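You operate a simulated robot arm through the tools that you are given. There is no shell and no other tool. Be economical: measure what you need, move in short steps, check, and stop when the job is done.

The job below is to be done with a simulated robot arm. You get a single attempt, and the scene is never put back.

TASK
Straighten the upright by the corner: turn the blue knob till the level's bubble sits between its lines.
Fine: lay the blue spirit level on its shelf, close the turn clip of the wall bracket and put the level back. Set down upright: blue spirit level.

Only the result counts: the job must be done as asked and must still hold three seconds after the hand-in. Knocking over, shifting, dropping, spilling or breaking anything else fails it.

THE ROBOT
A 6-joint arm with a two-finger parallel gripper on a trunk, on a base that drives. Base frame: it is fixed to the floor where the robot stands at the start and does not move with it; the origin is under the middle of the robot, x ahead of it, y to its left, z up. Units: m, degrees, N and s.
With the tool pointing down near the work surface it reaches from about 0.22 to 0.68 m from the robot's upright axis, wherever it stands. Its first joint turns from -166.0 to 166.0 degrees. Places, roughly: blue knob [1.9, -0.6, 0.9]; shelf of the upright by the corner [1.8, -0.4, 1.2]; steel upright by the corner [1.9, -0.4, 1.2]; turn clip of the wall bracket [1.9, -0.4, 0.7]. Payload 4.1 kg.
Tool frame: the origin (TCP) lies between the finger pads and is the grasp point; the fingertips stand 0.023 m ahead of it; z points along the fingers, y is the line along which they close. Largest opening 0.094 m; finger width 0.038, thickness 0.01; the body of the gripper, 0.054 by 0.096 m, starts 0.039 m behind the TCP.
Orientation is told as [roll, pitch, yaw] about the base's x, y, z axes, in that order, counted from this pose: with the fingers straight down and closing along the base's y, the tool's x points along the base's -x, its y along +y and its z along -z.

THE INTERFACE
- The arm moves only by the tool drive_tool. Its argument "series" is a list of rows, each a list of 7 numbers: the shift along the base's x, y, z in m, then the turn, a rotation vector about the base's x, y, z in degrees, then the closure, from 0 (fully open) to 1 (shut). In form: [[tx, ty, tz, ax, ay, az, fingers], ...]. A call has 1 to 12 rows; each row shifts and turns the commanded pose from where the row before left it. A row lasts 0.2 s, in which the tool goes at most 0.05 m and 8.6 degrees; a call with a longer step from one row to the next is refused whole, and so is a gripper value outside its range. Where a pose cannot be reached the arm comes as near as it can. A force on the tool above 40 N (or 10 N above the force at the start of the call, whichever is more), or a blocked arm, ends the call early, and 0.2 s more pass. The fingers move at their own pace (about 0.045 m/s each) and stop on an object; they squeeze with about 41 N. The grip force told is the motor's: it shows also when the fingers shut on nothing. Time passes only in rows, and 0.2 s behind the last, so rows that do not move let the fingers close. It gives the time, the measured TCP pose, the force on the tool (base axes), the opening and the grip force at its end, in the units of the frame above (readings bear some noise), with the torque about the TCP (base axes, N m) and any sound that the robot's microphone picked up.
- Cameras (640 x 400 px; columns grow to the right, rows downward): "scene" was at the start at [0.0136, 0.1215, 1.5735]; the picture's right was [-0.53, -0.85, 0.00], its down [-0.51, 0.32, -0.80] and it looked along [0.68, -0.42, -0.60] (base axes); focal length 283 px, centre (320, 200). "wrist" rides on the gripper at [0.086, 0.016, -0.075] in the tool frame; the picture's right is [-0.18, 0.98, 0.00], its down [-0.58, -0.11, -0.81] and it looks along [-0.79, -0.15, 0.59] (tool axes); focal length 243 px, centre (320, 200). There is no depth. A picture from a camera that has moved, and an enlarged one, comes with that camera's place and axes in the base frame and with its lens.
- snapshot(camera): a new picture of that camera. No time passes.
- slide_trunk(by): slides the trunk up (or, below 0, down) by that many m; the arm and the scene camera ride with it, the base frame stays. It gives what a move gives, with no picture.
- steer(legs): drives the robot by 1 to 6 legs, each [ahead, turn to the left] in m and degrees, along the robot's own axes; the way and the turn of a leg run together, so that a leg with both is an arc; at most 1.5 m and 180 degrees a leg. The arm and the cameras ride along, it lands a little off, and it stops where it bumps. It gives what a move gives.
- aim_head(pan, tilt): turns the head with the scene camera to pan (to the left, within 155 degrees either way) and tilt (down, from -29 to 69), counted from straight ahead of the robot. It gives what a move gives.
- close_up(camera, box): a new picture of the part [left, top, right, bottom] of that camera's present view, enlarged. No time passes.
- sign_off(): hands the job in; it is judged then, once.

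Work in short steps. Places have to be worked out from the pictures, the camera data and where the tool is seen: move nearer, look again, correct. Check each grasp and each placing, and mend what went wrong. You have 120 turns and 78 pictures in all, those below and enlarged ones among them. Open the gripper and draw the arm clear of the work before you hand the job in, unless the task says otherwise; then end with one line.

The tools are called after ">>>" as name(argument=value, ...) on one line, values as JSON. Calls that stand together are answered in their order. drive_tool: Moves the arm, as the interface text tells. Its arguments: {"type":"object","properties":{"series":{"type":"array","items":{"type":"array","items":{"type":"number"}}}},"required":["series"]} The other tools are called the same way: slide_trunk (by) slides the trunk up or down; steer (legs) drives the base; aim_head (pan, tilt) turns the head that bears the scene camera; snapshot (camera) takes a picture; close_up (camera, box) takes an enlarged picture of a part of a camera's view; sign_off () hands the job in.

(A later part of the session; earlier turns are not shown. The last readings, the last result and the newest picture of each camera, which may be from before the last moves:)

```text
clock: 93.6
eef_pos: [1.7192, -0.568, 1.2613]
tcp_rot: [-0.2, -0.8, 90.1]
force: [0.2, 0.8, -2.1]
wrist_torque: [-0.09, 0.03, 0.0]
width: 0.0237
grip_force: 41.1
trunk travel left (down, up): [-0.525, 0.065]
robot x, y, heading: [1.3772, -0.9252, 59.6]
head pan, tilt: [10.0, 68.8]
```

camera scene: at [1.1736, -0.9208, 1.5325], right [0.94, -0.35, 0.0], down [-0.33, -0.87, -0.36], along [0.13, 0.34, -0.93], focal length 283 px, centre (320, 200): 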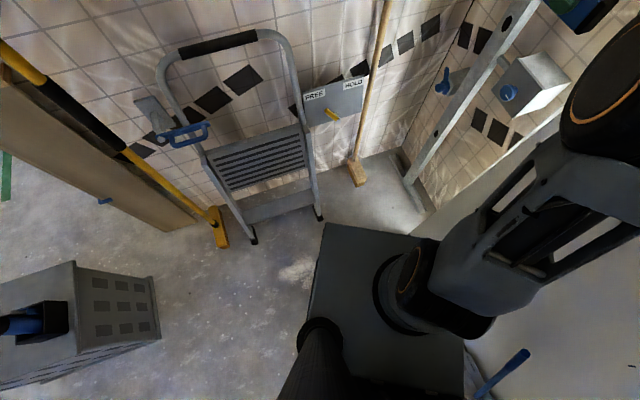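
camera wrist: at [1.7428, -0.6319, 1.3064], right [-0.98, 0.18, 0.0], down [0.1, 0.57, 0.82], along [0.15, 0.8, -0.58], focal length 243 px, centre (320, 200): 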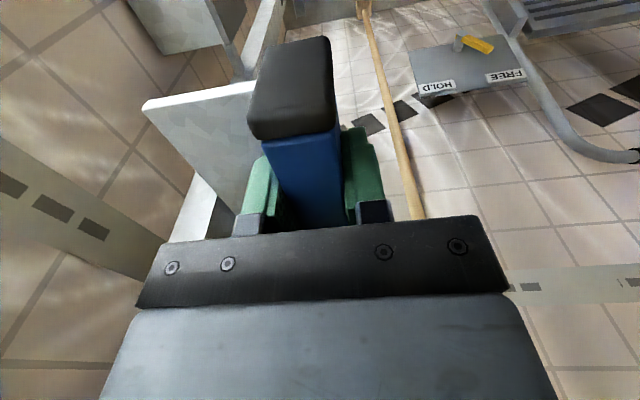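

Now I move above the shelf and check with pictures.

>>> drive_tool(series=[[0.03, 0.022, 0, 0, 0, 0, 1], [0.03, 0.021, 0, 0, 0, 0, 1], [0.028, 0.02, 0, 0, 0, 0, 1], [0, 0, -0.01, 0, 0, 0, 1], [0, 0, -0.01, 0, 0, 0, 1], [0, 0, 0, 0, 0, 0, 1]])

>>> aim_head(pan=-15, tilt=40)

>>> close_up(camera="scene", box=[250, 80, 490, 230])

>>> close_up(camera="wrist", box=[60, 0, 380, 250])

```text
clock: 95.0
eef_pos: [1.8081, -0.5043, 1.2412]
tcp_rot: [-0.2, -0.9, 89.9]
force: [0.2, 0.4, -2.7]
wrist_torque: [-0.11, 0.0, -0.01]
width: 0.0235
grip_force: 40.8
trunk travel left (down, up): [-0.525, 0.065]
robot x, y, heading: [1.3763, -0.921, 59.5]
head pan, tilt: [10.0, 68.8]
```

```text
clock: 95.9
eef_pos: [1.8061, -0.5049, 1.2415]
tcp_rot: [-0.2, -0.9, 90.0]
force: [0.1, 0.2, -1.2]
wrist_torque: [-0.1, 0.01, 0.0]
width: 0.0238
grip_force: 40.7
trunk travel left (down, up): [-0.525, 0.065]
robot x, y, heading: [1.3801, -0.9209, 59.7]
head pan, tilt: [-15.0, 40.0]
```

```text
2.67 times, centred on (370, 155) of scene
camera zoom: at [1.2645, -0.8286, 1.5685], right [0.7, -0.71, 0.0], down [-0.46, -0.45, -0.77], along [0.55, 0.54, -0.64], focal length 756 px, centre (187, 320)
```

zoom: 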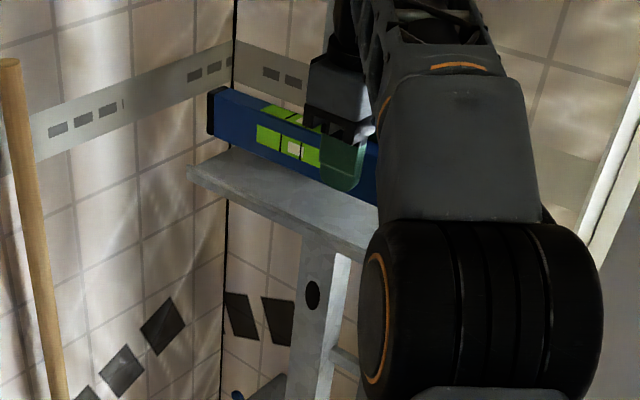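

```text
1.60 times, centred on (220, 125) of wrist
camera zoom: at [1.7905, -0.5916, 1.3141], right [-0.98, 0.18, 0.0], down [0.11, 0.57, 0.82], along [0.15, 0.8, -0.58], focal length 388 px, centre (480, 320)
```

zoom: 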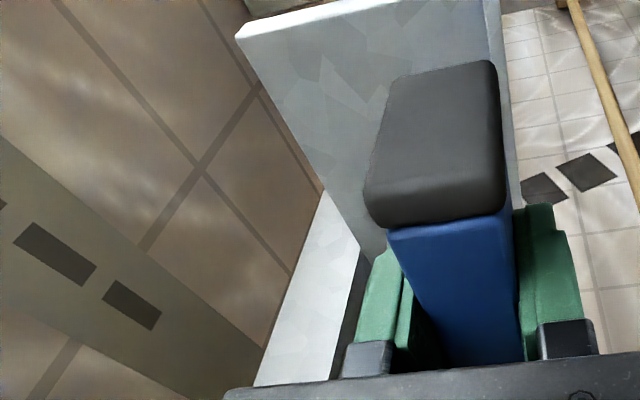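

Shelf is x≈1.794–1.876; upright's front face ≈1.878 and its near side y≈-0.456. I shift to x≈1.822 and lower slowly.

>>> drive_tool(series=[[0.015, -0.002, 0, 0, 0, 0, 1], [0, 0, -0.012, 0, 0, 0, 1], [0, 0, -0.01, 0, 0, 0, 1], [0, 0, -0.005, 0, 0, 0, 1], [0, 0, 0, 0, 0, 0, 1]])

>>> close_up(camera="scene", box=[300, 90, 420, 190])

```text
clock: 97.1
eef_pos: [1.8225, -0.5071, 1.2146]
tcp_rot: [-0.3, -0.9, 90.0]
force: [-0.1, -1.0, -1.9]
wrist_torque: [-0.07, 0.0, -0.01]
width: 0.0234
grip_force: 41.3
trunk travel left (down, up): [-0.525, 0.065]
robot x, y, heading: [1.3779, -0.9184, 59.5]
head pan, tilt: [-15.0, 40.0]
```

```text
4.00 times, centred on (360, 140) of scene
camera zoom: at [1.2645, -0.8287, 1.5685], right [0.7, -0.71, 0.0], down [-0.46, -0.45, -0.77], along [0.55, 0.54, -0.64], focal length 1134 px, centre (160, 440)
```

zoom: 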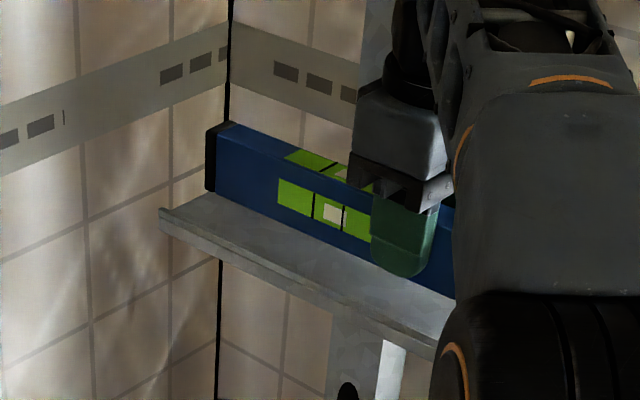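

Nearly down. I lower in 3 mm steps watching the force.

>>> drive_tool(series=[[0, 0, -0.003, 0, 0, 0, 1], [0, 0, -0.003, 0, 0, 0, 1], [0, 0, 0, 0, 0, 0, 1]])

```text
clock: 97.9
eef_pos: [1.8218, -0.5066, 1.2094]
tcp_rot: [-0.4, -0.9, 89.9]
force: [0.3, 0.0, -1.7]
wrist_torque: [-0.11, 0.03, -0.01]
width: 0.0236
grip_force: 41.2
trunk travel left (down, up): [-0.525, 0.065]
robot x, y, heading: [1.3796, -0.9244, 59.3]
head pan, tilt: [-15.0, 40.0]
```

>>> drive_tool(series=[[0, 0, -0.003, 0, 0, 0, 1], [0, 0, -0.003, 0, 0, 0, 1], [0, 0, 0, 0, 0, 0, 1]])

```text
clock: 98.7
eef_pos: [1.8214, -0.5071, 1.2022]
tcp_rot: [-0.3, -0.9, 90.0]
force: [-0.6, -0.5, -3.2]
wrist_torque: [-0.11, 0.01, -0.03]
width: 0.0237
grip_force: 40.6
trunk travel left (down, up): [-0.525, 0.065]
robot x, y, heading: [1.3789, -0.9225, 59.6]
head pan, tilt: [-15.0, 40.0]
```

Still no contact; continuing.

>>> drive_tool(series=[[0, 0, -0.003, 0, 0, 0, 1], [0, 0, -0.002, 0, 0, 0, 1], [0, 0, 0, 0, 0, 0, 1]])

>>> close_up(camera="scene", box=[300, 90, 420, 190])

```text
clock: 99.5
eef_pos: [1.822, -0.5082, 1.1969]
tcp_rot: [-0.1, -0.9, 90.0]
force: [-0.3, 0.8, -1.7]
wrist_torque: [-0.11, 0.02, 0.0]
width: 0.0235
grip_force: 40.9
trunk travel left (down, up): [-0.525, 0.065]
robot x, y, heading: [1.3762, -0.9226, 59.7]
head pan, tilt: [-15.0, 40.0]
```

```text
4.00 times, centred on (360, 140) of scene
camera zoom: at [1.2645, -0.8287, 1.5685], right [0.7, -0.71, 0.0], down [-0.46, -0.45, -0.77], along [0.55, 0.54, -0.64], focal length 1134 px, centre (160, 440)
```

zoom: 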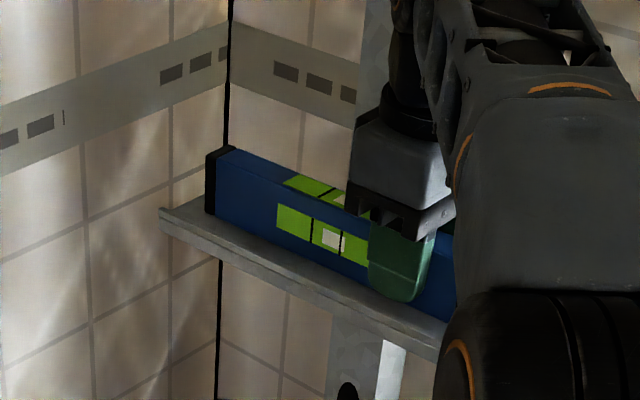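

>>> drive_tool(series=[[0, 0, -0.002, 0, 0, 0, 1], [0, 0, -0.002, 0, 0, 0, 1], [0, 0, -0.002, 0, 0, 0, 1], [0, 0, 0, 0, 0, 0, 1]])

```text
clock: 100.5
eef_pos: [1.8214, -0.5073, 1.1905]
tcp_rot: [-0.1, -1.0, 90.0]
force: [0.1, -0.1, -2.0]
wrist_torque: [-0.12, 0.01, 0.01]
width: 0.0235
grip_force: 40.4
trunk travel left (down, up): [-0.525, 0.065]
robot x, y, heading: [1.3786, -0.9217, 59.8]
head pan, tilt: [-15.0, 40.0]
```

>>> drive_tool(series=[[0, 0, -0.002, 0, 0, 0, 1], [0, 0, -0.002, 0, 0, 0, 1], [0, 0, -0.002, 0, 0, 0, 1], [0, 0, 0, 0, 0, 0, 1]])

>>> close_up(camera="scene", box=[300, 90, 420, 190])

```text
clock: 101.5
eef_pos: [1.8206, -0.5082, 1.1901]
tcp_rot: [-0.5, -1.2, 90.1]
force: [6.8, 2.9, 37.2]
wrist_torque: [-0.51, 0.25, 0.24]
width: 0.0235
grip_force: 41.3
trunk travel left (down, up): [-0.525, 0.065]
robot x, y, heading: [1.3791, -0.9219, 59.3]
head pan, tilt: [-15.0, 40.0]
```

```text
4.00 times, centred on (360, 140) of scene
camera zoom: at [1.2632, -0.8308, 1.569], right [0.7, -0.71, 0.0], down [-0.46, -0.45, -0.77], along [0.55, 0.54, -0.64], focal length 1134 px, centre (160, 440)
```

zoom: 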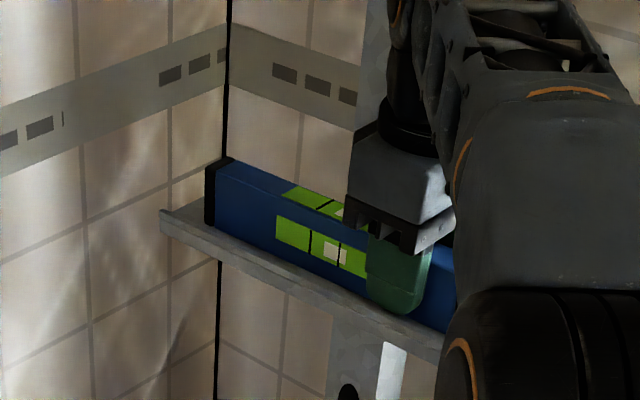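

Contact at z≈1.190. I relieve the pressure, open the fingers partway and look.

>>> drive_tool(series=[[0, 0, 0.002, 0, 0, 0, 1], [0, 0, 0.003, 0, 0, 0, 1], [0, 0, 0, 0, 0, 0, 0.7], [0, 0, 0, 0, 0, 0, 0.5], [0, 0, 0, 0, 0, 0, 0.5], [0, 0, 0, 0, 0, 0, 0.5]])

>>> close_up(camera="scene", box=[300, 90, 420, 190])

```text
clock: 102.9
eef_pos: [1.8262, -0.5068, 1.1872]
tcp_rot: [-0.1, -0.4, 89.9]
force: [21.9, -0.2, -22.9]
wrist_torque: [-0.43, -1.07, -0.33]
width: 0.0377
grip_force: 0.1
trunk travel left (down, up): [-0.525, 0.065]
robot x, y, heading: [1.3777, -0.9252, 59.7]
head pan, tilt: [-15.0, 40.0]
```

```text
4.00 times, centred on (360, 140) of scene
camera zoom: at [1.2699, -0.8275, 1.5686], right [0.7, -0.71, 0.0], down [-0.46, -0.45, -0.76], along [0.54, 0.54, -0.65], focal length 1134 px, centre (160, 440)
```

zoom: 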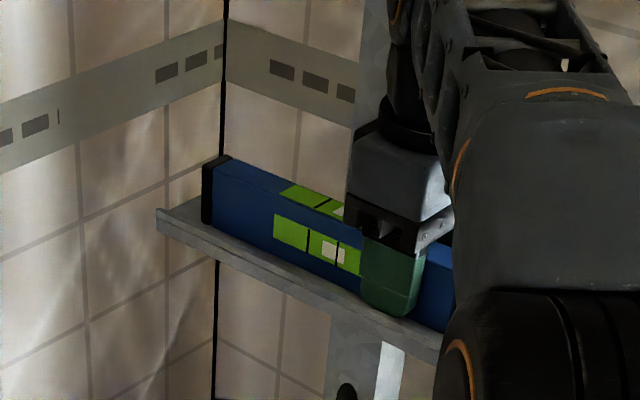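

The front finger presses against a lip on the shelf's front edge. I close slightly to free it, then rise.

>>> drive_tool(series=[[0, 0, 0, 0, 0, 0, 0.6], [0, 0, 0, 0, 0, 0, 0.68], [0, 0, 0, 0, 0, 0, 0.68]])

```text
clock: 103.7
eef_pos: [1.8222, -0.5073, 1.1914]
tcp_rot: [-0.3, -0.8, 90.0]
force: [-0.3, -1.0, 0.4]
wrist_torque: [-0.02, -0.02, -0.02]
width: 0.0301
grip_force: 0.1
trunk travel left (down, up): [-0.525, 0.065]
robot x, y, heading: [1.3777, -0.9238, 59.6]
head pan, tilt: [-15.0, 40.0]
```

Free now. I rise straight up with this opening.

>>> drive_tool(series=[[0, 0, 0.01, 0, 0, 0, 0.68], [0, 0, 0.02, 0, 0, 0, 0.68], [0, 0, 0.03, 0, 0, 0, 0.68], [0, 0, 0.03, 0, 0, 0, 0.68], [0, 0, 0.02, 0, 0, 0, 0.68]])

>>> drive_tool(series=[[-0.045, -0.02, 0, 0, 0, 0, 0.68], [-0.045, -0.02, 0, 0, 0, 0, 0.68], [-0.04, -0.03, 0, 0, 0, 0, 0.68], [-0.03, -0.03, 0, 0, 0, 0, 0.68], [-0.03, -0.03, 0, 0, 0, 0, 0.68], [0, 0, 0, 0, 0, 0, 0.68]])

>>> snapshot(camera="scene")

```text
clock: 104.9
eef_pos: [1.813, -0.5157, 1.2856]
tcp_rot: [-0.2, -0.8, 90.1]
force: [-0.3, 0.5, 0.1]
wrist_torque: [-0.01, 0.02, -0.01]
width: 0.0301
grip_force: 0.1
out of reach, approached as far as the arm can: row 4, 5
trunk travel left (down, up): [-0.525, 0.065]
robot x, y, heading: [1.3774, -0.9247, 59.7]
head pan, tilt: [-15.0, 40.0]
```

```text
clock: 106.3
eef_pos: [1.6247, -0.6437, 1.2844]
tcp_rot: [-0.2, -0.9, 90.0]
force: [0.1, -0.1, 0.0]
wrist_torque: [-0.02, 0.02, -0.02]
width: 0.03
grip_force: 0.0
trunk travel left (down, up): [-0.525, 0.065]
robot x, y, heading: [1.3782, -0.9268, 59.5]
head pan, tilt: [-15.0, 40.0]
```

```text
33 pictures are left
camera scene: at [1.2643, -0.8289, 1.5685], right [0.7, -0.71, 0.0], down [-0.46, -0.45, -0.77], along [0.55, 0.54, -0.64], focal length 283 px, centre (320, 200)
```

scene: 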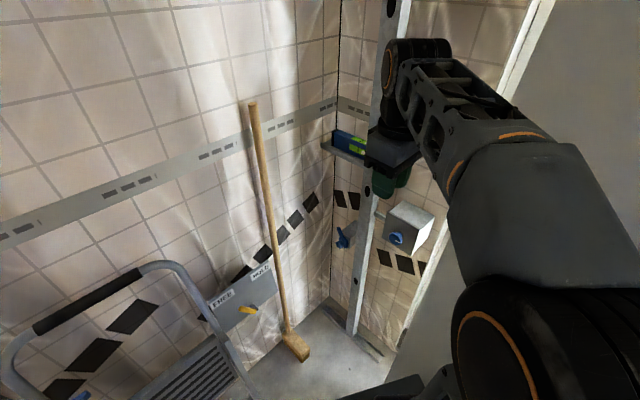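

The level sits on its shelf. Now I lower the arm and pitch the tool to point along +x (fingers closing vertically) in front of the knob box, keeping clear of it.

>>> drive_tool(series=[[0, 0, -0.03, 0, -8.2, 0, 0.3], [0, 0, -0.03, 0, -8.2, 0, 0], [0, 0, -0.03, 0, -8.2, 0, 0], [0, 0, -0.03, 0, -8.2, 0, 0], [0, 0, -0.03, 0, -8.2, 0, 0], [0, 0, -0.03, 0, -8.2, 0, 0], [0, 0, -0.03, 0, -8.2, 0, 0], [0, 0.01, -0.03, 0, -8.2, 0, 0], [0, 0.01, -0.03, 0, -8.2, 0, 0], [0, 0.01, -0.03, 0, -8.2, 0, 0], [0, 0.01, -0.03, 0, -8.0, 0, 0]])

>>> snapshot(camera="wrist")

>>> snapshot(camera="scene")

```text
clock: 108.7
eef_pos: [1.6275, -0.588, 0.9565]
tcp_rot: [-90.4, 0.0, 90.9]
force: [-0.5, 0.4, 0.0]
wrist_torque: [0.01, -0.01, 0.01]
width: 0.0939
grip_force: 0.1
out of reach, approached as far as the arm can: row 7, 8
trunk travel left (down, up): [-0.525, 0.065]
robot x, y, heading: [1.3826, -0.9214, 59.5]
head pan, tilt: [-15.0, 40.0]
```

```text
32 pictures are left
camera wrist: at [1.5548, -0.675, 0.9395], right [0.0, 0.19, -0.98], down [-0.82, 0.57, 0.1], along [0.58, 0.8, 0.15], focal length 243 px, centre (320, 200)
```

wrist: 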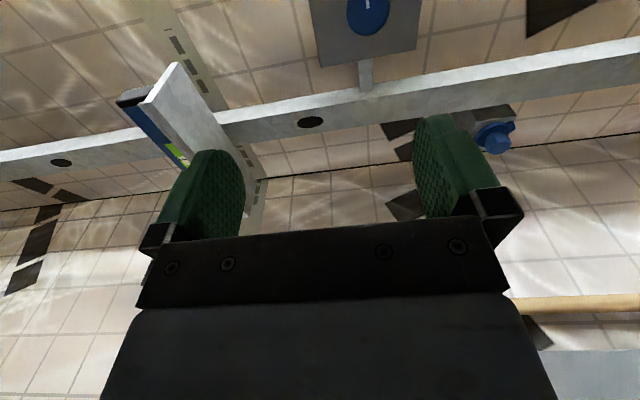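

```text
31 pictures are left
camera scene: at [1.2644, -0.8285, 1.5686], right [0.7, -0.71, 0.0], down [-0.46, -0.45, -0.77], along [0.55, 0.54, -0.64], focal length 283 px, centre (320, 200)
```

scene: 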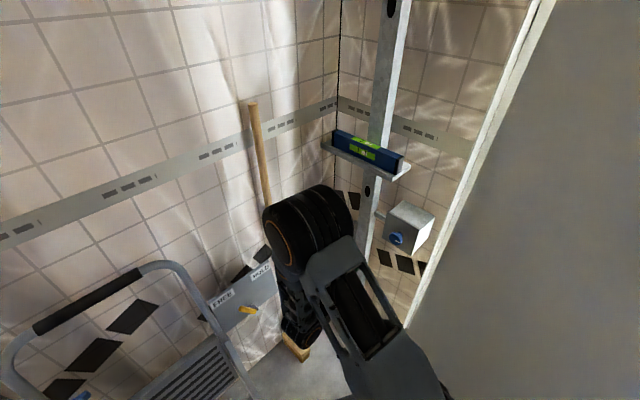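

Great view. I enlarge the level, knob and box.

>>> close_up(camera="scene", box=[325, 120, 445, 195])

>>> close_up(camera="scene", box=[345, 190, 445, 270])

```text
5.33 times, centred on (385, 158) of scene
camera zoom: at [1.2644, -0.8285, 1.5686], right [0.7, -0.71, 0.0], down [-0.46, -0.45, -0.77], along [0.55, 0.54, -0.64], focal length 1512 px, centre (-27, 427)
```

zoom: 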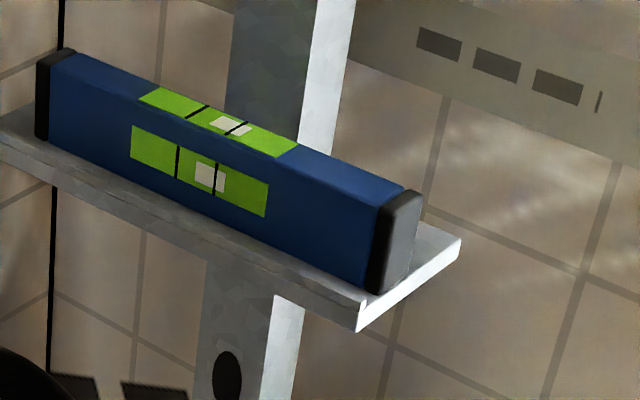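

```text
5.00 times, centred on (395, 230) of scene
camera zoom: at [1.2644, -0.8285, 1.5686], right [0.7, -0.71, 0.0], down [-0.46, -0.45, -0.77], along [0.55, 0.54, -0.64], focal length 1417 px, centre (-55, 50)
```

zoom: 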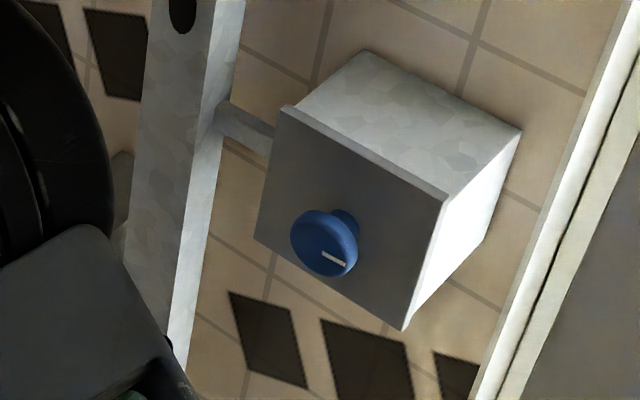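

The bubble is off toward -y (right). Knob front ≈(1.837,-0.584,0.92), its mark horizontal toward -y, Ø≈45 mm. I approach to x≈1.76 and look.

>>> drive_tool(series=[[0.035, 0.001, -0.012, 0, 0, 0, 0], [0.035, 0.001, -0.012, 0, 0, 0, 0], [0.035, 0.001, -0.011, 0, 0, 0, 0], [0.027, 0.001, 0, 0, 0, 0, 0], [0, 0, 0, 0, 0, 0, 0]])

>>> snapshot(camera="wrist")

```text
clock: 109.9
eef_pos: [1.76, -0.5839, 0.9226]
tcp_rot: [-90.2, -0.1, 91.0]
force: [-0.7, 0.7, 0.2]
wrist_torque: [0.02, -0.02, 0.01]
width: 0.094
grip_force: 0.1
trunk travel left (down, up): [-0.525, 0.065]
robot x, y, heading: [1.3779, -0.9228, 59.9]
head pan, tilt: [-15.0, 40.0]
```

```text
28 pictures are left
camera wrist: at [1.6872, -0.672, 0.9061], right [0.0, 0.18, -0.98], down [-0.82, 0.57, 0.11], along [0.58, 0.8, 0.15], focal length 243 px, centre (320, 200)
```

wrist: 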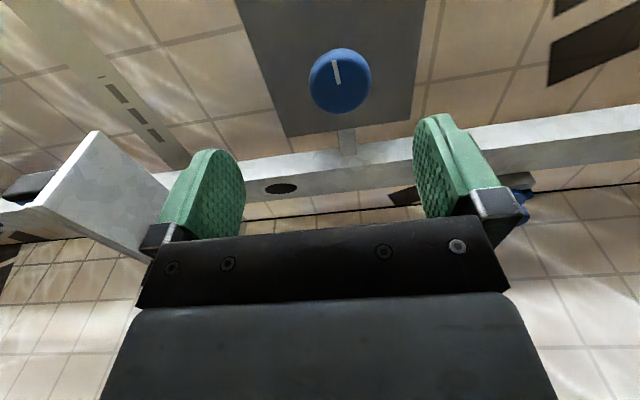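

Relative to the tool axis the knob is ~13 mm lower. I correct, advance to x≈1.823 and close on it.

>>> drive_tool(series=[[0, -0.002, -0.0135, 0, 0, 0, 0], [0.03, 0, 0, 0, 0, 0, 0], [0.02, 0, 0, 0, 0, 0, 0], [0.013, 0, 0, 0, 0, 0, 0], [0, 0, 0, 0, 0, 0, 0]])

>>> snapshot(camera="wrist")

```text
clock: 111.1
eef_pos: [1.8238, -0.5863, 0.9102]
tcp_rot: [-90.2, 0.0, 90.9]
force: [0.9, 0.0, 0.1]
wrist_torque: [-0.01, 0.0, 0.02]
width: 0.0939
grip_force: 0.0
trunk travel left (down, up): [-0.525, 0.065]
robot x, y, heading: [1.3768, -0.9267, 59.7]
head pan, tilt: [-15.0, 40.0]
```

```text
27 pictures are left
camera wrist: at [1.7505, -0.6739, 0.8941], right [0.0, 0.18, -0.98], down [-0.82, 0.57, 0.11], along [0.58, 0.8, 0.15], focal length 243 px, centre (320, 200)
```

wrist: 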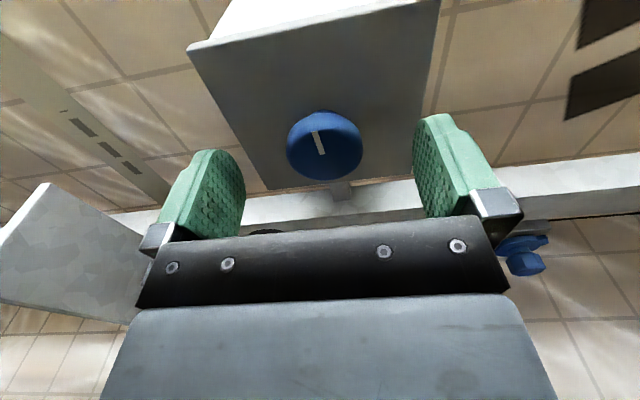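

Centred now; knob face is ~28 mm ahead of the TCP, so I advance 18 mm more and close.

>>> drive_tool(series=[[0.01, 0, 0, 0, 0, 0, 0], [0.01, 0, 0, 0, 0, 0, 0], [0, 0, 0, 0, 0, 0, 0.5], [0, 0, 0, 0, 0, 0, 0.8], [0, 0, 0, 0, 0, 0, 0.8], [0, 0, 0, 0, 0, 0, 0.8], [0, 0, 0, 0, 0, 0, 0.8]])

>>> snapshot(camera="wrist")

```text
clock: 112.7
eef_pos: [1.8439, -0.5878, 0.9103]
tcp_rot: [-90.3, -0.1, 90.9]
force: [0.4, 0.2, -0.7]
wrist_torque: [-0.02, -0.02, 0.06]
width: 0.0436
grip_force: 44.5
trunk travel left (down, up): [-0.525, 0.065]
robot x, y, heading: [1.3816, -0.9223, 59.5]
head pan, tilt: [-15.0, 40.0]
```

```text
26 pictures are left
camera wrist: at [1.7701, -0.6737, 0.8931], right [0.0, 0.18, -0.98], down [-0.82, 0.57, 0.11], along [0.58, 0.8, 0.15], focal length 243 px, centre (320, 200)
```

wrist: 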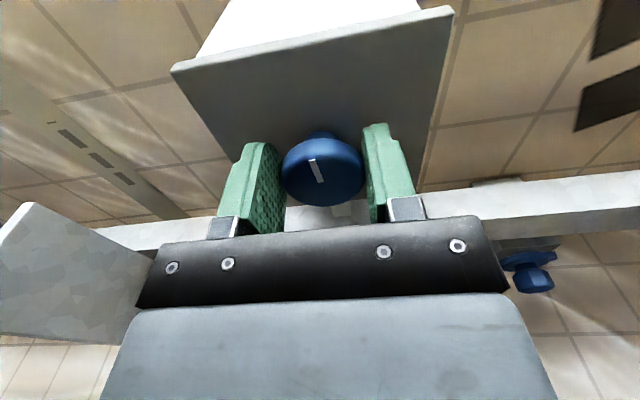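

Gripped. I turn +24° about x as a trial and check the bubble.

>>> drive_tool(series=[[0, 0, 0, 8, 0, 0, 0.8], [0, 0, 0, 8, 0, 0, 0.8], [0, 0, 0, 8, 0, 0, 0.8], [0, 0, 0, 0, 0, 0, 0.8], [0, 0, 0, 0, 0, 0, 0.8]])

>>> close_up(camera="scene", box=[325, 120, 445, 195])

```text
clock: 113.9
eef_pos: [1.8422, -0.5862, 0.9062]
tcp_rot: [-90.1, -23.8, 90.8]
force: [-7.9, -0.8, -32.6]
wrist_torque: [-0.24, -0.17, 0.7]
width: 0.0429
grip_force: 45.1
trunk travel left (down, up): [-0.525, 0.065]
robot x, y, heading: [1.3786, -0.9208, 59.6]
head pan, tilt: [-15.0, 40.0]
```

```text
5.33 times, centred on (385, 158) of scene
camera zoom: at [1.2659, -0.8272, 1.5683], right [0.7, -0.71, 0.0], down [-0.46, -0.45, -0.77], along [0.54, 0.54, -0.64], focal length 1512 px, centre (-27, 427)
```

zoom: 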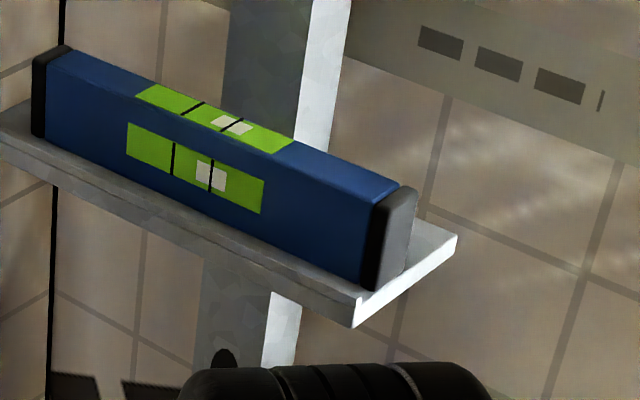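

+24° moved the bubble further right, so the needed turn is negative (~-65° from the start). I turn back in steps watching force.

>>> drive_tool(series=[[0, 0, 0, -8, 0, 0, 0.8], [0, 0, 0, -8, 0, 0, 0.8], [0, 0, 0, -8, 0, 0, 0.8], [0, 0, 0, -8, 0, 0, 0.8], [0, 0, 0, -8, 0, 0, 0.8], [0, 0, 0, 0, 0, 0, 0.8]])

```text
clock: 115.3
eef_pos: [1.8432, -0.5864, 0.9122]
tcp_rot: [-90.4, 16.0, 90.8]
force: [-8.4, -5.6, -0.3]
wrist_torque: [-0.05, 0.21, 0.2]
width: 0.0434
grip_force: 44.8
trunk travel left (down, up): [-0.525, 0.065]
robot x, y, heading: [1.377, -0.9206, 59.8]
head pan, tilt: [-15.0, 40.0]
```

>>> drive_tool(series=[[0, 0, 0, -8, 0, 0, 0.8], [0, 0, 0, -8, 0, 0, 0.8], [0, 0, 0, -8, 0, 0, 0.8], [0, 0, 0, -8, 0, 0, 0.8], [0, 0, 0, -8, 0, 0, 0.8], [0, 0, 0, 0, 0, 0, 0.8]])

>>> close_up(camera="scene", box=[325, 120, 445, 195])

```text
clock: 116.4
eef_pos: [1.8444, -0.5837, 0.9178]
tcp_rot: [-90.6, 50.3, 90.6]
force: [-6.5, -5.1, 10.2]
wrist_torque: [0.04, 0.48, 0.3]
width: 0.0432
grip_force: 44.7
trunk travel left (down, up): [-0.525, 0.065]
robot x, y, heading: [1.3829, -0.9217, 59.8]
head pan, tilt: [-15.0, 40.0]
stopped in row 5: the force on the tool passed its limit (the readings are from after the stop); the commanded pose is now the measured one
```

```text
5.33 times, centred on (385, 158) of scene
camera zoom: at [1.2628, -0.8299, 1.568], right [0.7, -0.71, 0.0], down [-0.46, -0.45, -0.77], along [0.55, 0.54, -0.64], focal length 1512 px, centre (-27, 427)
```

zoom: 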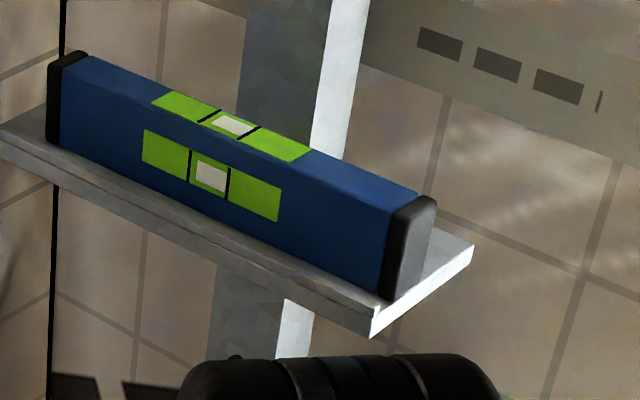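

The bubble is nearly centred (slightly right). I turn 4° more, then release and re-check.

>>> drive_tool(series=[[0, 0, 0, -4, 0, 0, 0.8], [0, 0, 0, 0, 0, 0, 0.8], [0, 0, 0, 0, 0, 0, 0.5], [0, 0, 0, 0, 0, 0, 0], [0, 0, 0, 0, 0, 0, 0], [0, 0, 0, 0, 0, 0, 0]])

>>> close_up(camera="scene", box=[325, 120, 445, 195])

```text
clock: 117.8
eef_pos: [1.8442, -0.5825, 0.9134]
tcp_rot: [-90.2, 54.4, 90.9]
force: [0.4, 0.4, 0.2]
wrist_torque: [0.01, 0.01, -0.02]
width: 0.0937
grip_force: 0.1
trunk travel left (down, up): [-0.525, 0.065]
robot x, y, heading: [1.3764, -0.9261, 59.7]
head pan, tilt: [-15.0, 40.0]
```

```text
5.33 times, centred on (385, 158) of scene
camera zoom: at [1.2645, -0.8287, 1.5685], right [0.7, -0.71, 0.0], down [-0.46, -0.45, -0.77], along [0.55, 0.54, -0.64], focal length 1512 px, centre (-27, 427)
```

zoom: 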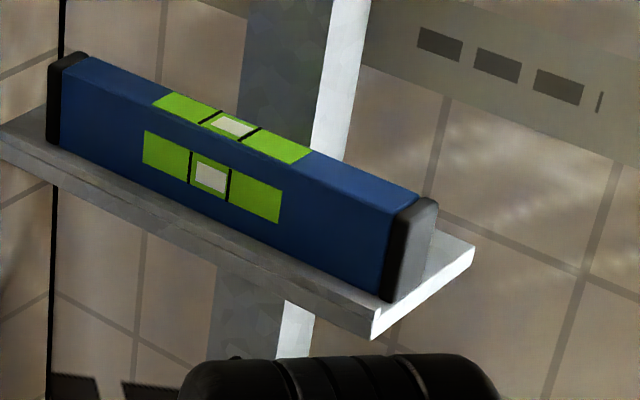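

The bubble sits between the lines with the knob released. I withdraw, roll the tool back, and move in front of the clip to look.

>>> drive_tool(series=[[-0.03, 0, 0, 0, 0, 0, 0], [-0.04, 0, 0, 0, 0, 0, 0], [-0.04, 0, -0.01, 8, 0, 0, 0], [-0.02, 0.01, -0.02, 8, 0, 0, 0], [0, 0.03, -0.02, 8, 0, 0, 0], [0, 0.03, -0.025, 8, 0, 0, 0], [0, 0.03, -0.025, 8, 0, 0, 0], [0, 0.03, -0.025, 8, 0, 0, 0], [0, 0.02, -0.025, 6.4, 0, 0, 0], [0, 0, 0, 0, 0, 0, 0]])

>>> snapshot(camera="wrist")

```text
clock: 120.0
eef_pos: [1.7133, -0.4326, 0.7628]
tcp_rot: [-90.9, 0.1, 90.6]
force: [0.2, -0.4, -0.8]
wrist_torque: [-0.01, 0.02, 0.04]
width: 0.094
grip_force: 0.1
trunk travel left (down, up): [-0.525, 0.065]
robot x, y, heading: [1.3778, -0.9228, 59.7]
head pan, tilt: [-15.0, 40.0]
```

```text
22 pictures are left
camera wrist: at [1.6402, -0.519, 0.7467], right [0.01, 0.18, -0.98], down [-0.81, 0.57, 0.1], along [0.58, 0.8, 0.16], focal length 243 px, centre (320, 200)
```

wrist: 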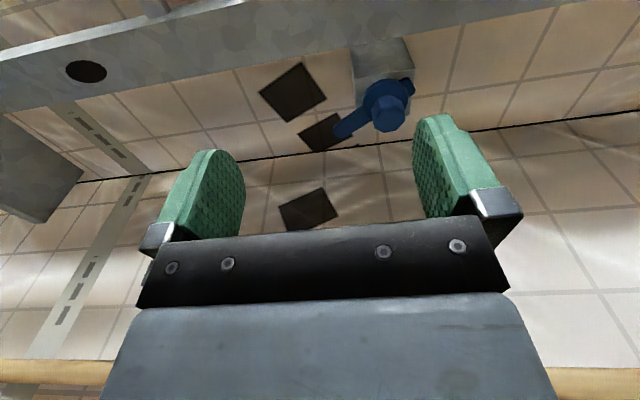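

>>> close_up(camera="wrist", box=[270, 20, 470, 170])

>>> close_up(camera="scene", box=[200, 200, 420, 340])

```text
2.67 times, centred on (370, 95) of wrist
camera zoom: at [1.6402, -0.519, 0.7467], right [0.01, 0.18, -0.98], down [-0.81, 0.57, 0.1], along [0.58, 0.8, 0.16], focal length 647 px, centre (187, 480)
```

zoom: 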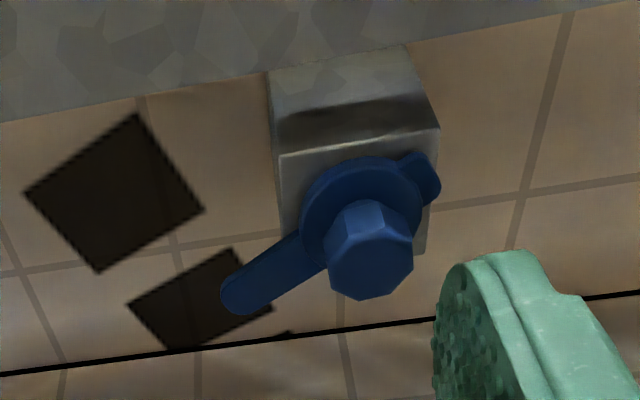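

```text
2.86 times, centred on (310, 270) of scene
camera zoom: at [1.2644, -0.8284, 1.5685], right [0.7, -0.71, 0.0], down [-0.46, -0.45, -0.77], along [0.55, 0.54, -0.64], focal length 810 px, centre (349, 0)
```

zoom: 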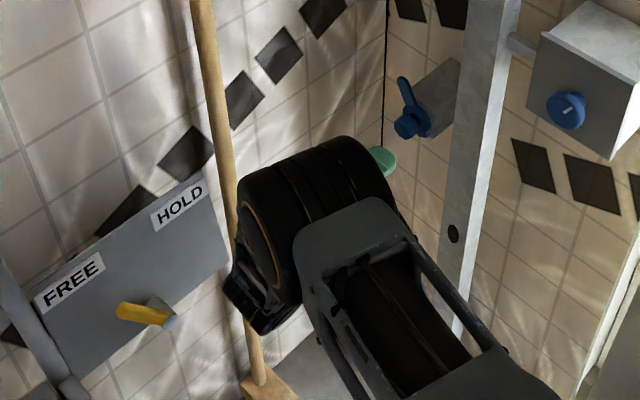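

Clip hub (octagon) ≈(1.831…1.855, -0.372, 0.712), lever pointing up and left (FREE-like); closing means turning it clockwise (+x rotation) over the upright. I pre-roll the tool -56° and line up in front of the hub.

>>> drive_tool(series=[[0, 0.01, -0.01, -8, 0, 0, 0.3], [0, 0.01, -0.01, -8, 0, 0, 0.3], [0, 0.01, -0.01, -8, 0, 0, 0.3], [0, 0.01, -0.01, -8, 0, 0, 0.3], [0.01, 0.01, -0.01, -8, 0, 0, 0.3], [0.01, 0.01, 0, -8, 0, 0, 0.3], [0.01, 0, 0, -8, 0, 0, 0.3], [0, 0, 0, 0, 0, 0, 0.3]])

>>> snapshot(camera="wrist")

```text
clock: 121.8
eef_pos: [1.7426, -0.3737, 0.7144]
tcp_rot: [-90.1, 56.3, 90.9]
force: [0.1, -0.3, -0.6]
wrist_torque: [0.04, 0.01, 0.01]
width: 0.0657
grip_force: 0.1
trunk travel left (down, up): [-0.525, 0.065]
robot x, y, heading: [1.3777, -0.9248, 59.5]
head pan, tilt: [-15.0, 40.0]
```

```text
19 pictures are left
camera wrist: at [1.6702, -0.4363, 0.7765], right [0.01, -0.71, -0.7], down [-0.81, 0.4, -0.42], along [0.58, 0.57, -0.58], focal length 243 px, centre (320, 200)
```

wrist: 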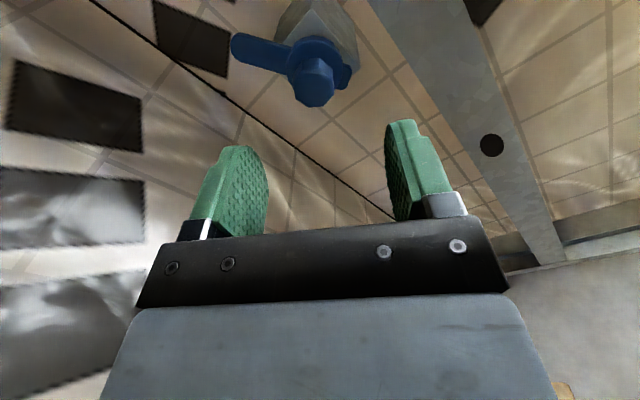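

Well aligned (≈3 mm correction). I advance to x≈1.822 and check.

>>> drive_tool(series=[[0.03, 0.003, 0.001, 0, 0, 0, 0.3], [0.03, 0, 0, 0, 0, 0, 0.3], [0.02, 0, 0, 0, 0, 0, 0.3], [0, 0, 0, 0, 0, 0, 0.3]])

>>> snapshot(camera="wrist")

```text
clock: 122.8
eef_pos: [1.7925, -0.3708, 0.7208]
tcp_rot: [-90.0, 56.1, 91.1]
force: [-0.5, -0.6, -0.3]
wrist_torque: [0.0, -0.02, -0.01]
width: 0.0655
grip_force: 0.1
out of reach, approached as far as the arm can: row 2, 3
trunk travel left (down, up): [-0.525, 0.065]
robot x, y, heading: [1.3756, -0.924, 59.4]
head pan, tilt: [-15.0, 40.0]
```

```text
18 pictures are left
camera wrist: at [1.7196, -0.4342, 0.7848], right [0.01, -0.71, -0.7], down [-0.81, 0.4, -0.42], along [0.58, 0.58, -0.57], focal length 243 px, centre (320, 200)
```

wrist: 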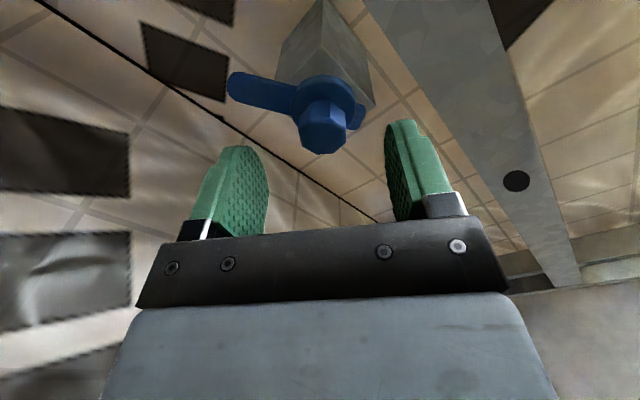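

Out of reach by ~3 cm at this height. I retract, and lower the trunk 0.2 m so the arm works at better height.

>>> drive_tool(series=[[-0.04, 0, 0, 0, 0, 0, 0.3], [-0.04, -0.02, 0.03, 0, 0, 0, 0.3], [0, -0.01, 0.04, 0, 0, 0, 0.3], [0, 0, 0.04, 0, 0, 0, 0.3]])

>>> slide_trunk(by=-0.2)

```text
refused: row 2 steps farther than a row can; nothing moved
```

```text
clock: 125.0
eef_pos: [1.7926, -0.3714, 0.5226]
tcp_rot: [-90.1, 56.1, 91.1]
force: [0.0, 0.4, 0.3]
wrist_torque: [0.0, 0.01, -0.01]
width: 0.066
grip_force: 0.1
trunk travel left (down, up): [-0.325, 0.265]
robot x, y, heading: [1.3751, -0.9217, 59.7]
head pan, tilt: [-15.0, 40.0]
```

The retract was refused but the slide was contact-free. Now I retract a little and raise the tool back to hub height.

>>> drive_tool(series=[[-0.03, 0, 0.02, 0, 0, 0, 0.3], [-0.02, 0, 0.04, 0, 0, 0, 0.3], [0, 0, 0.04, 0, 0, 0, 0.3], [0, 0, 0.04, 0, 0, 0, 0.3], [0, 0, 0.04, 0, 0, 0, 0.3], [0, 0, 0.012, 0, 0, 0, 0.3], [0, 0, 0, 0, 0, 0, 0.3]])

>>> snapshot(camera="wrist")

```text
clock: 126.6
eef_pos: [1.7418, -0.3717, 0.7155]
tcp_rot: [-90.1, 56.1, 91.0]
force: [0.0, -0.2, 0.8]
wrist_torque: [-0.01, -0.01, 0.0]
width: 0.0657
grip_force: 0.0
trunk travel left (down, up): [-0.325, 0.265]
robot x, y, heading: [1.3807, -0.922, 59.7]
head pan, tilt: [-15.0, 40.0]
```

```text
17 pictures are left
camera wrist: at [1.6697, -0.4344, 0.7776], right [0.01, -0.71, -0.7], down [-0.81, 0.4, -0.42], along [0.58, 0.58, -0.57], focal length 243 px, centre (320, 200)
```

wrist: 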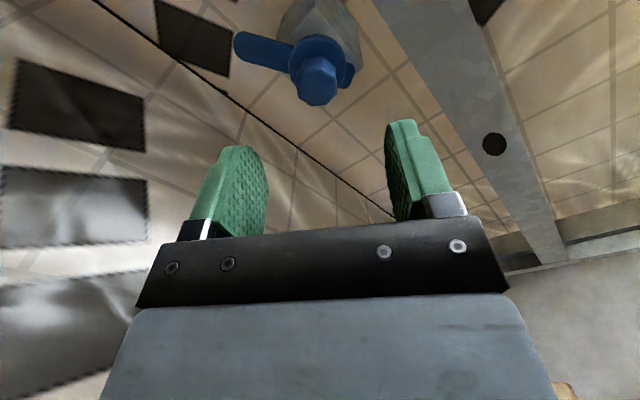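

>>> drive_tool(series=[[0.03, 0.0015, 0.0015, 0, 0, 0, 0.3], [0.03, 0, 0, 0, 0, 0, 0.3], [0.02, 0, 0, 0, 0, 0, 0.3], [0, 0, 0, 0, 0, 0, 0.3]])

>>> snapshot(camera="wrist")

```text
clock: 127.6
eef_pos: [1.8237, -0.3702, 0.7147]
tcp_rot: [-90.2, 56.2, 91.1]
force: [-0.5, -0.7, 0.3]
wrist_torque: [0.01, -0.03, -0.01]
width: 0.0658
grip_force: 0.0
trunk travel left (down, up): [-0.325, 0.265]
robot x, y, heading: [1.3781, -0.9206, 59.7]
head pan, tilt: [-15.0, 40.0]
```

```text
16 pictures are left
camera wrist: at [1.7507, -0.4322, 0.7778], right [0.01, -0.71, -0.7], down [-0.81, 0.4, -0.42], along [0.58, 0.58, -0.58], focal length 243 px, centre (320, 200)
```

wrist: 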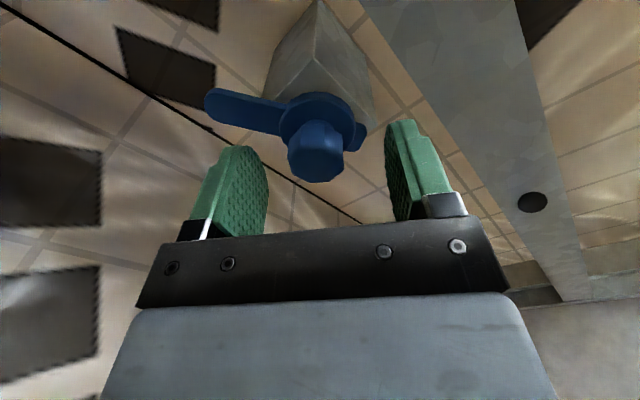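

Hub face is 10 mm ahead of TCP. I advance 12 mm and close on the hub.

>>> drive_tool(series=[[0.012, 0, 0, 0, 0, 0, 0.3], [0, 0, 0, 0, 0, 0, 0.6], [0, 0, 0, 0, 0, 0, 0.9], [0, 0, 0, 0, 0, 0, 0.9], [0, 0, 0, 0, 0, 0, 0.9], [0, 0, 0, 0, 0, 0, 0.9]])

```text
clock: 129.0
eef_pos: [1.835, -0.366, 0.7179]
tcp_rot: [-90.5, 55.9, 91.0]
force: [4.4, 33.0, 17.7]
wrist_torque: [0.56, 0.8, 0.2]
width: 0.0311
grip_force: 45.3
trunk travel left (down, up): [-0.325, 0.265]
robot x, y, heading: [1.3778, -0.925, 59.6]
head pan, tilt: [-15.0, 40.0]
```

Gripped with a side load; I shift the command along it to relax, then begin turning.

>>> drive_tool(series=[[0, 0.004, 0.003, 0, 0, 0, 0.9], [0, 0, 0, 0, 0, 0, 0.9]])

```text
clock: 129.6
eef_pos: [1.8349, -0.3674, 0.7167]
tcp_rot: [-90.1, 56.2, 90.9]
force: [-2.5, 16.6, 8.9]
wrist_torque: [0.59, -0.05, -0.06]
width: 0.0312
grip_force: 44.9
trunk travel left (down, up): [-0.325, 0.265]
robot x, y, heading: [1.3786, -0.9224, 59.8]
head pan, tilt: [-15.0, 40.0]
```

>>> drive_tool(series=[[0, 0.003, 0.002, 8, 0, 0, 0.9], [0, 0, 0, 8, 0, 0, 0.9], [0, 0, 0, 8, 0, 0, 0.9], [0, 0, 0, 8, 0, 0, 0.9], [0, 0, 0, 0, 0, 0, 0.9]])

>>> snapshot(camera="wrist")

```text
clock: 130.5
eef_pos: [1.8357, -0.3702, 0.7145]
tcp_rot: [-90.0, 29.7, 90.3]
force: [-1.0, -5.6, 1.8]
wrist_torque: [0.01, 0.27, -0.4]
width: 0.0313
grip_force: 45.5
trunk travel left (down, up): [-0.325, 0.265]
robot x, y, heading: [1.3775, -0.9216, 59.2]
head pan, tilt: [-15.0, 40.0]
stopped in row 4: the force on the tool passed its limit (the readings are from after the stop); the commanded pose is now the measured one
```

```text
15 pictures are left
camera wrist: at [1.7613, -0.4523, 0.7433], right [0.0, -0.33, -0.94], down [-0.81, 0.56, -0.19], along [0.59, 0.76, -0.26], focal length 243 px, centre (320, 200)
```

wrist: 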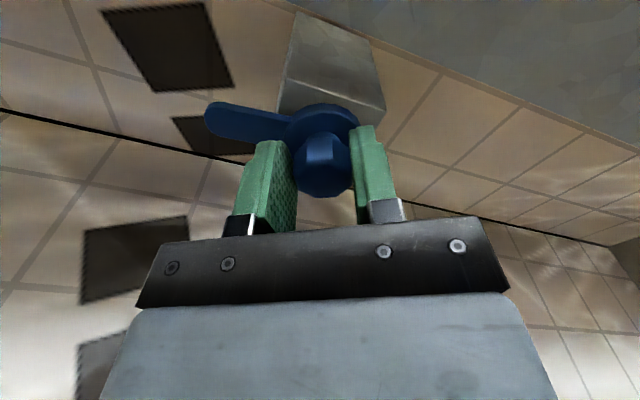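

The lever turned along with the tool (~26°). I continue in short calls.

>>> drive_tool(series=[[0, 0, 0, 7, 0, 0, 0.9], [0, 0, 0, 7, 0, 0, 0.9], [0, 0, 0, 7, 0, 0, 0.9], [0, 0, 0, 0, 0, 0, 0.9]])

>>> drive_tool(series=[[0, 0, 0, 7, 0, 0, 0.9], [0, 0, 0, 7, 0, 0, 0.9], [0, 0, 0, 7, 0, 0, 0.9], [0, 0, 0, 0, 0, 0, 0.9]])

```text
clock: 131.5
eef_pos: [1.8356, -0.3716, 0.7116]
tcp_rot: [-89.9, 8.8, 90.2]
force: [-9.0, -20.9, -15.1]
wrist_torque: [-0.16, -0.04, 0.36]
width: 0.0308
grip_force: 45.3
trunk travel left (down, up): [-0.325, 0.265]
robot x, y, heading: [1.3826, -0.925, 59.3]
head pan, tilt: [-15.0, 40.0]
```

```text
clock: 132.5
eef_pos: [1.8351, -0.3708, 0.7089]
tcp_rot: [-89.7, -11.9, 90.0]
force: [-5.9, -21.2, -31.6]
wrist_torque: [-0.21, 0.08, 0.38]
width: 0.031
grip_force: 44.8
trunk travel left (down, up): [-0.325, 0.265]
robot x, y, heading: [1.3777, -0.9243, 59.5]
head pan, tilt: [-15.0, 40.0]
```

Turned ~68°. I relax the side load (shift -y, -z) and continue.

>>> drive_tool(series=[[0, -0.003, -0.005, 0, 0, 0, 0.9], [0, 0, 0, 7, 0, 0, 0.9], [0, 0, 0, 7, 0, 0, 0.9], [0, 0, 0, 7, 0, 0, 0.9], [0, 0, 0, 0, 0, 0, 0.9]])

>>> snapshot(camera="wrist")

```text
clock: 133.7
eef_pos: [1.8359, -0.3696, 0.705]
tcp_rot: [-89.9, -33.0, 90.5]
force: [0.3, 10.1, -33.2]
wrist_torque: [-0.28, -0.58, 0.8]
width: 0.0312
grip_force: 45.1
trunk travel left (down, up): [-0.325, 0.265]
robot x, y, heading: [1.3819, -0.9225, 59.4]
head pan, tilt: [-15.0, 40.0]
```

```text
14 pictures are left
camera wrist: at [1.7617, -0.4329, 0.6438], right [-0.01, 0.69, -0.72], down [-0.81, 0.42, 0.41], along [0.59, 0.59, 0.56], focal length 243 px, centre (320, 200)
```

wrist: 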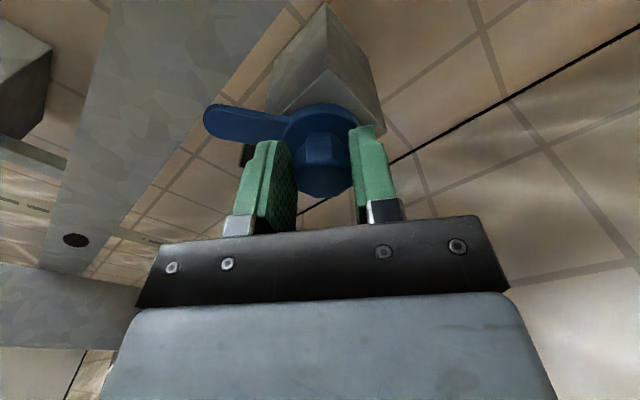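

Turned ~89°, the lever now points up-right toward the upright with no end stop felt yet. I continue toward horizontal, watching the torque.

>>> drive_tool(series=[[0, 0.001, -0.006, 0, 0, 0, 0.9], [0, 0, 0, 7, 0, 0, 0.9], [0, 0, 0, 7, 0, 0, 0.9], [0, 0, 0, 0, 0, 0, 0.9]])

>>> drive_tool(series=[[0, 0.001, -0.003, 7, 0, 0, 0.9], [0, 0, 0, 7, 0, 0, 0.9], [0, 0, 0, 0, 0, 0, 0.9]])

>>> snapshot(camera="wrist")

```text
clock: 134.7
eef_pos: [1.8343, -0.3674, 0.7033]
tcp_rot: [-90.5, -47.2, 90.6]
force: [-10.9, 17.1, -16.0]
wrist_torque: [-0.19, -0.06, 0.26]
width: 0.0309
grip_force: 45.2
trunk travel left (down, up): [-0.325, 0.265]
robot x, y, heading: [1.3795, -0.9206, 59.5]
head pan, tilt: [-15.0, 40.0]
```

```text
clock: 135.5
eef_pos: [1.835, -0.3661, 0.7015]
tcp_rot: [-91.0, -61.3, 91.1]
force: [-2.9, 31.2, -4.8]
wrist_torque: [-0.23, -0.55, 0.5]
width: 0.0309
grip_force: 45.1
trunk travel left (down, up): [-0.325, 0.265]
robot x, y, heading: [1.3743, -0.9195, 59.6]
head pan, tilt: [-15.0, 40.0]
```

```text
13 pictures are left
camera wrist: at [1.7621, -0.3929, 0.6167], right [0.0, 0.95, -0.31], down [-0.81, 0.18, 0.56], along [0.58, 0.25, 0.77], focal length 243 px, centre (320, 200)
```

wrist: 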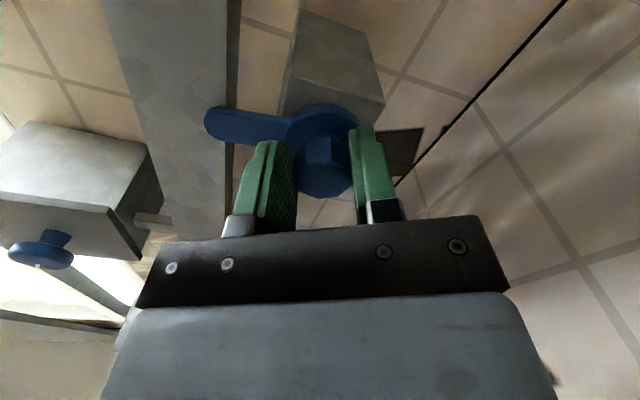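

The lever now lies across the upright, horizontal. I probe 7° more to feel for an end stop.

>>> drive_tool(series=[[0, 0.004, 0, 0, 0, 0, 0.9], [0, 0, 0, 7, 0, 0, 0.9], [0, 0, 0, 0, 0, 0, 0.9], [0, 0, 0, 0, 0, 0, 0.9]])

```text
clock: 136.5
eef_pos: [1.8361, -0.3651, 0.6999]
tcp_rot: [-90.8, -68.2, 90.7]
force: [-6.6, 11.4, -6.8]
wrist_torque: [-0.12, -1.01, 0.33]
width: 0.0302
grip_force: 44.1
trunk travel left (down, up): [-0.325, 0.265]
robot x, y, heading: [1.3779, -0.9218, 59.4]
head pan, tilt: [-15.0, 40.0]
```

No clear stop; perhaps the hub slipped. I release and look.

>>> drive_tool(series=[[0, 0, 0, 0, 0, 0, 0.6], [0, 0, 0, 0, 0, 0, 0.3], [0, 0, 0, 0, 0, 0, 0.3], [-0.03, 0, 0, 0, 0, 0, 0.3], [-0.04, 0, 0, 0, 0, 0, 0.3], [0, 0, 0, 0, 0, 0, 0.3]])

>>> snapshot(camera="wrist")

```text
clock: 137.9
eef_pos: [1.7661, -0.365, 0.7018]
tcp_rot: [-91.1, -68.3, 91.0]
force: [0.5, 0.2, 0.9]
wrist_torque: [0.01, 0.01, 0.0]
width: 0.0656
grip_force: 0.1
trunk travel left (down, up): [-0.325, 0.265]
robot x, y, heading: [1.3796, -0.9263, 59.4]
head pan, tilt: [-15.0, 40.0]
```

```text
12 pictures are left
camera wrist: at [1.6923, -0.3816, 0.6142], right [0.0, 0.98, -0.19], down [-0.81, 0.12, 0.58], along [0.59, 0.16, 0.79], focal length 243 px, centre (320, 200)
```

wrist: 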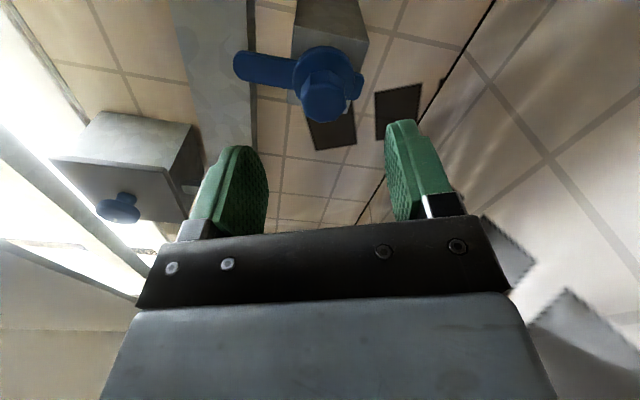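

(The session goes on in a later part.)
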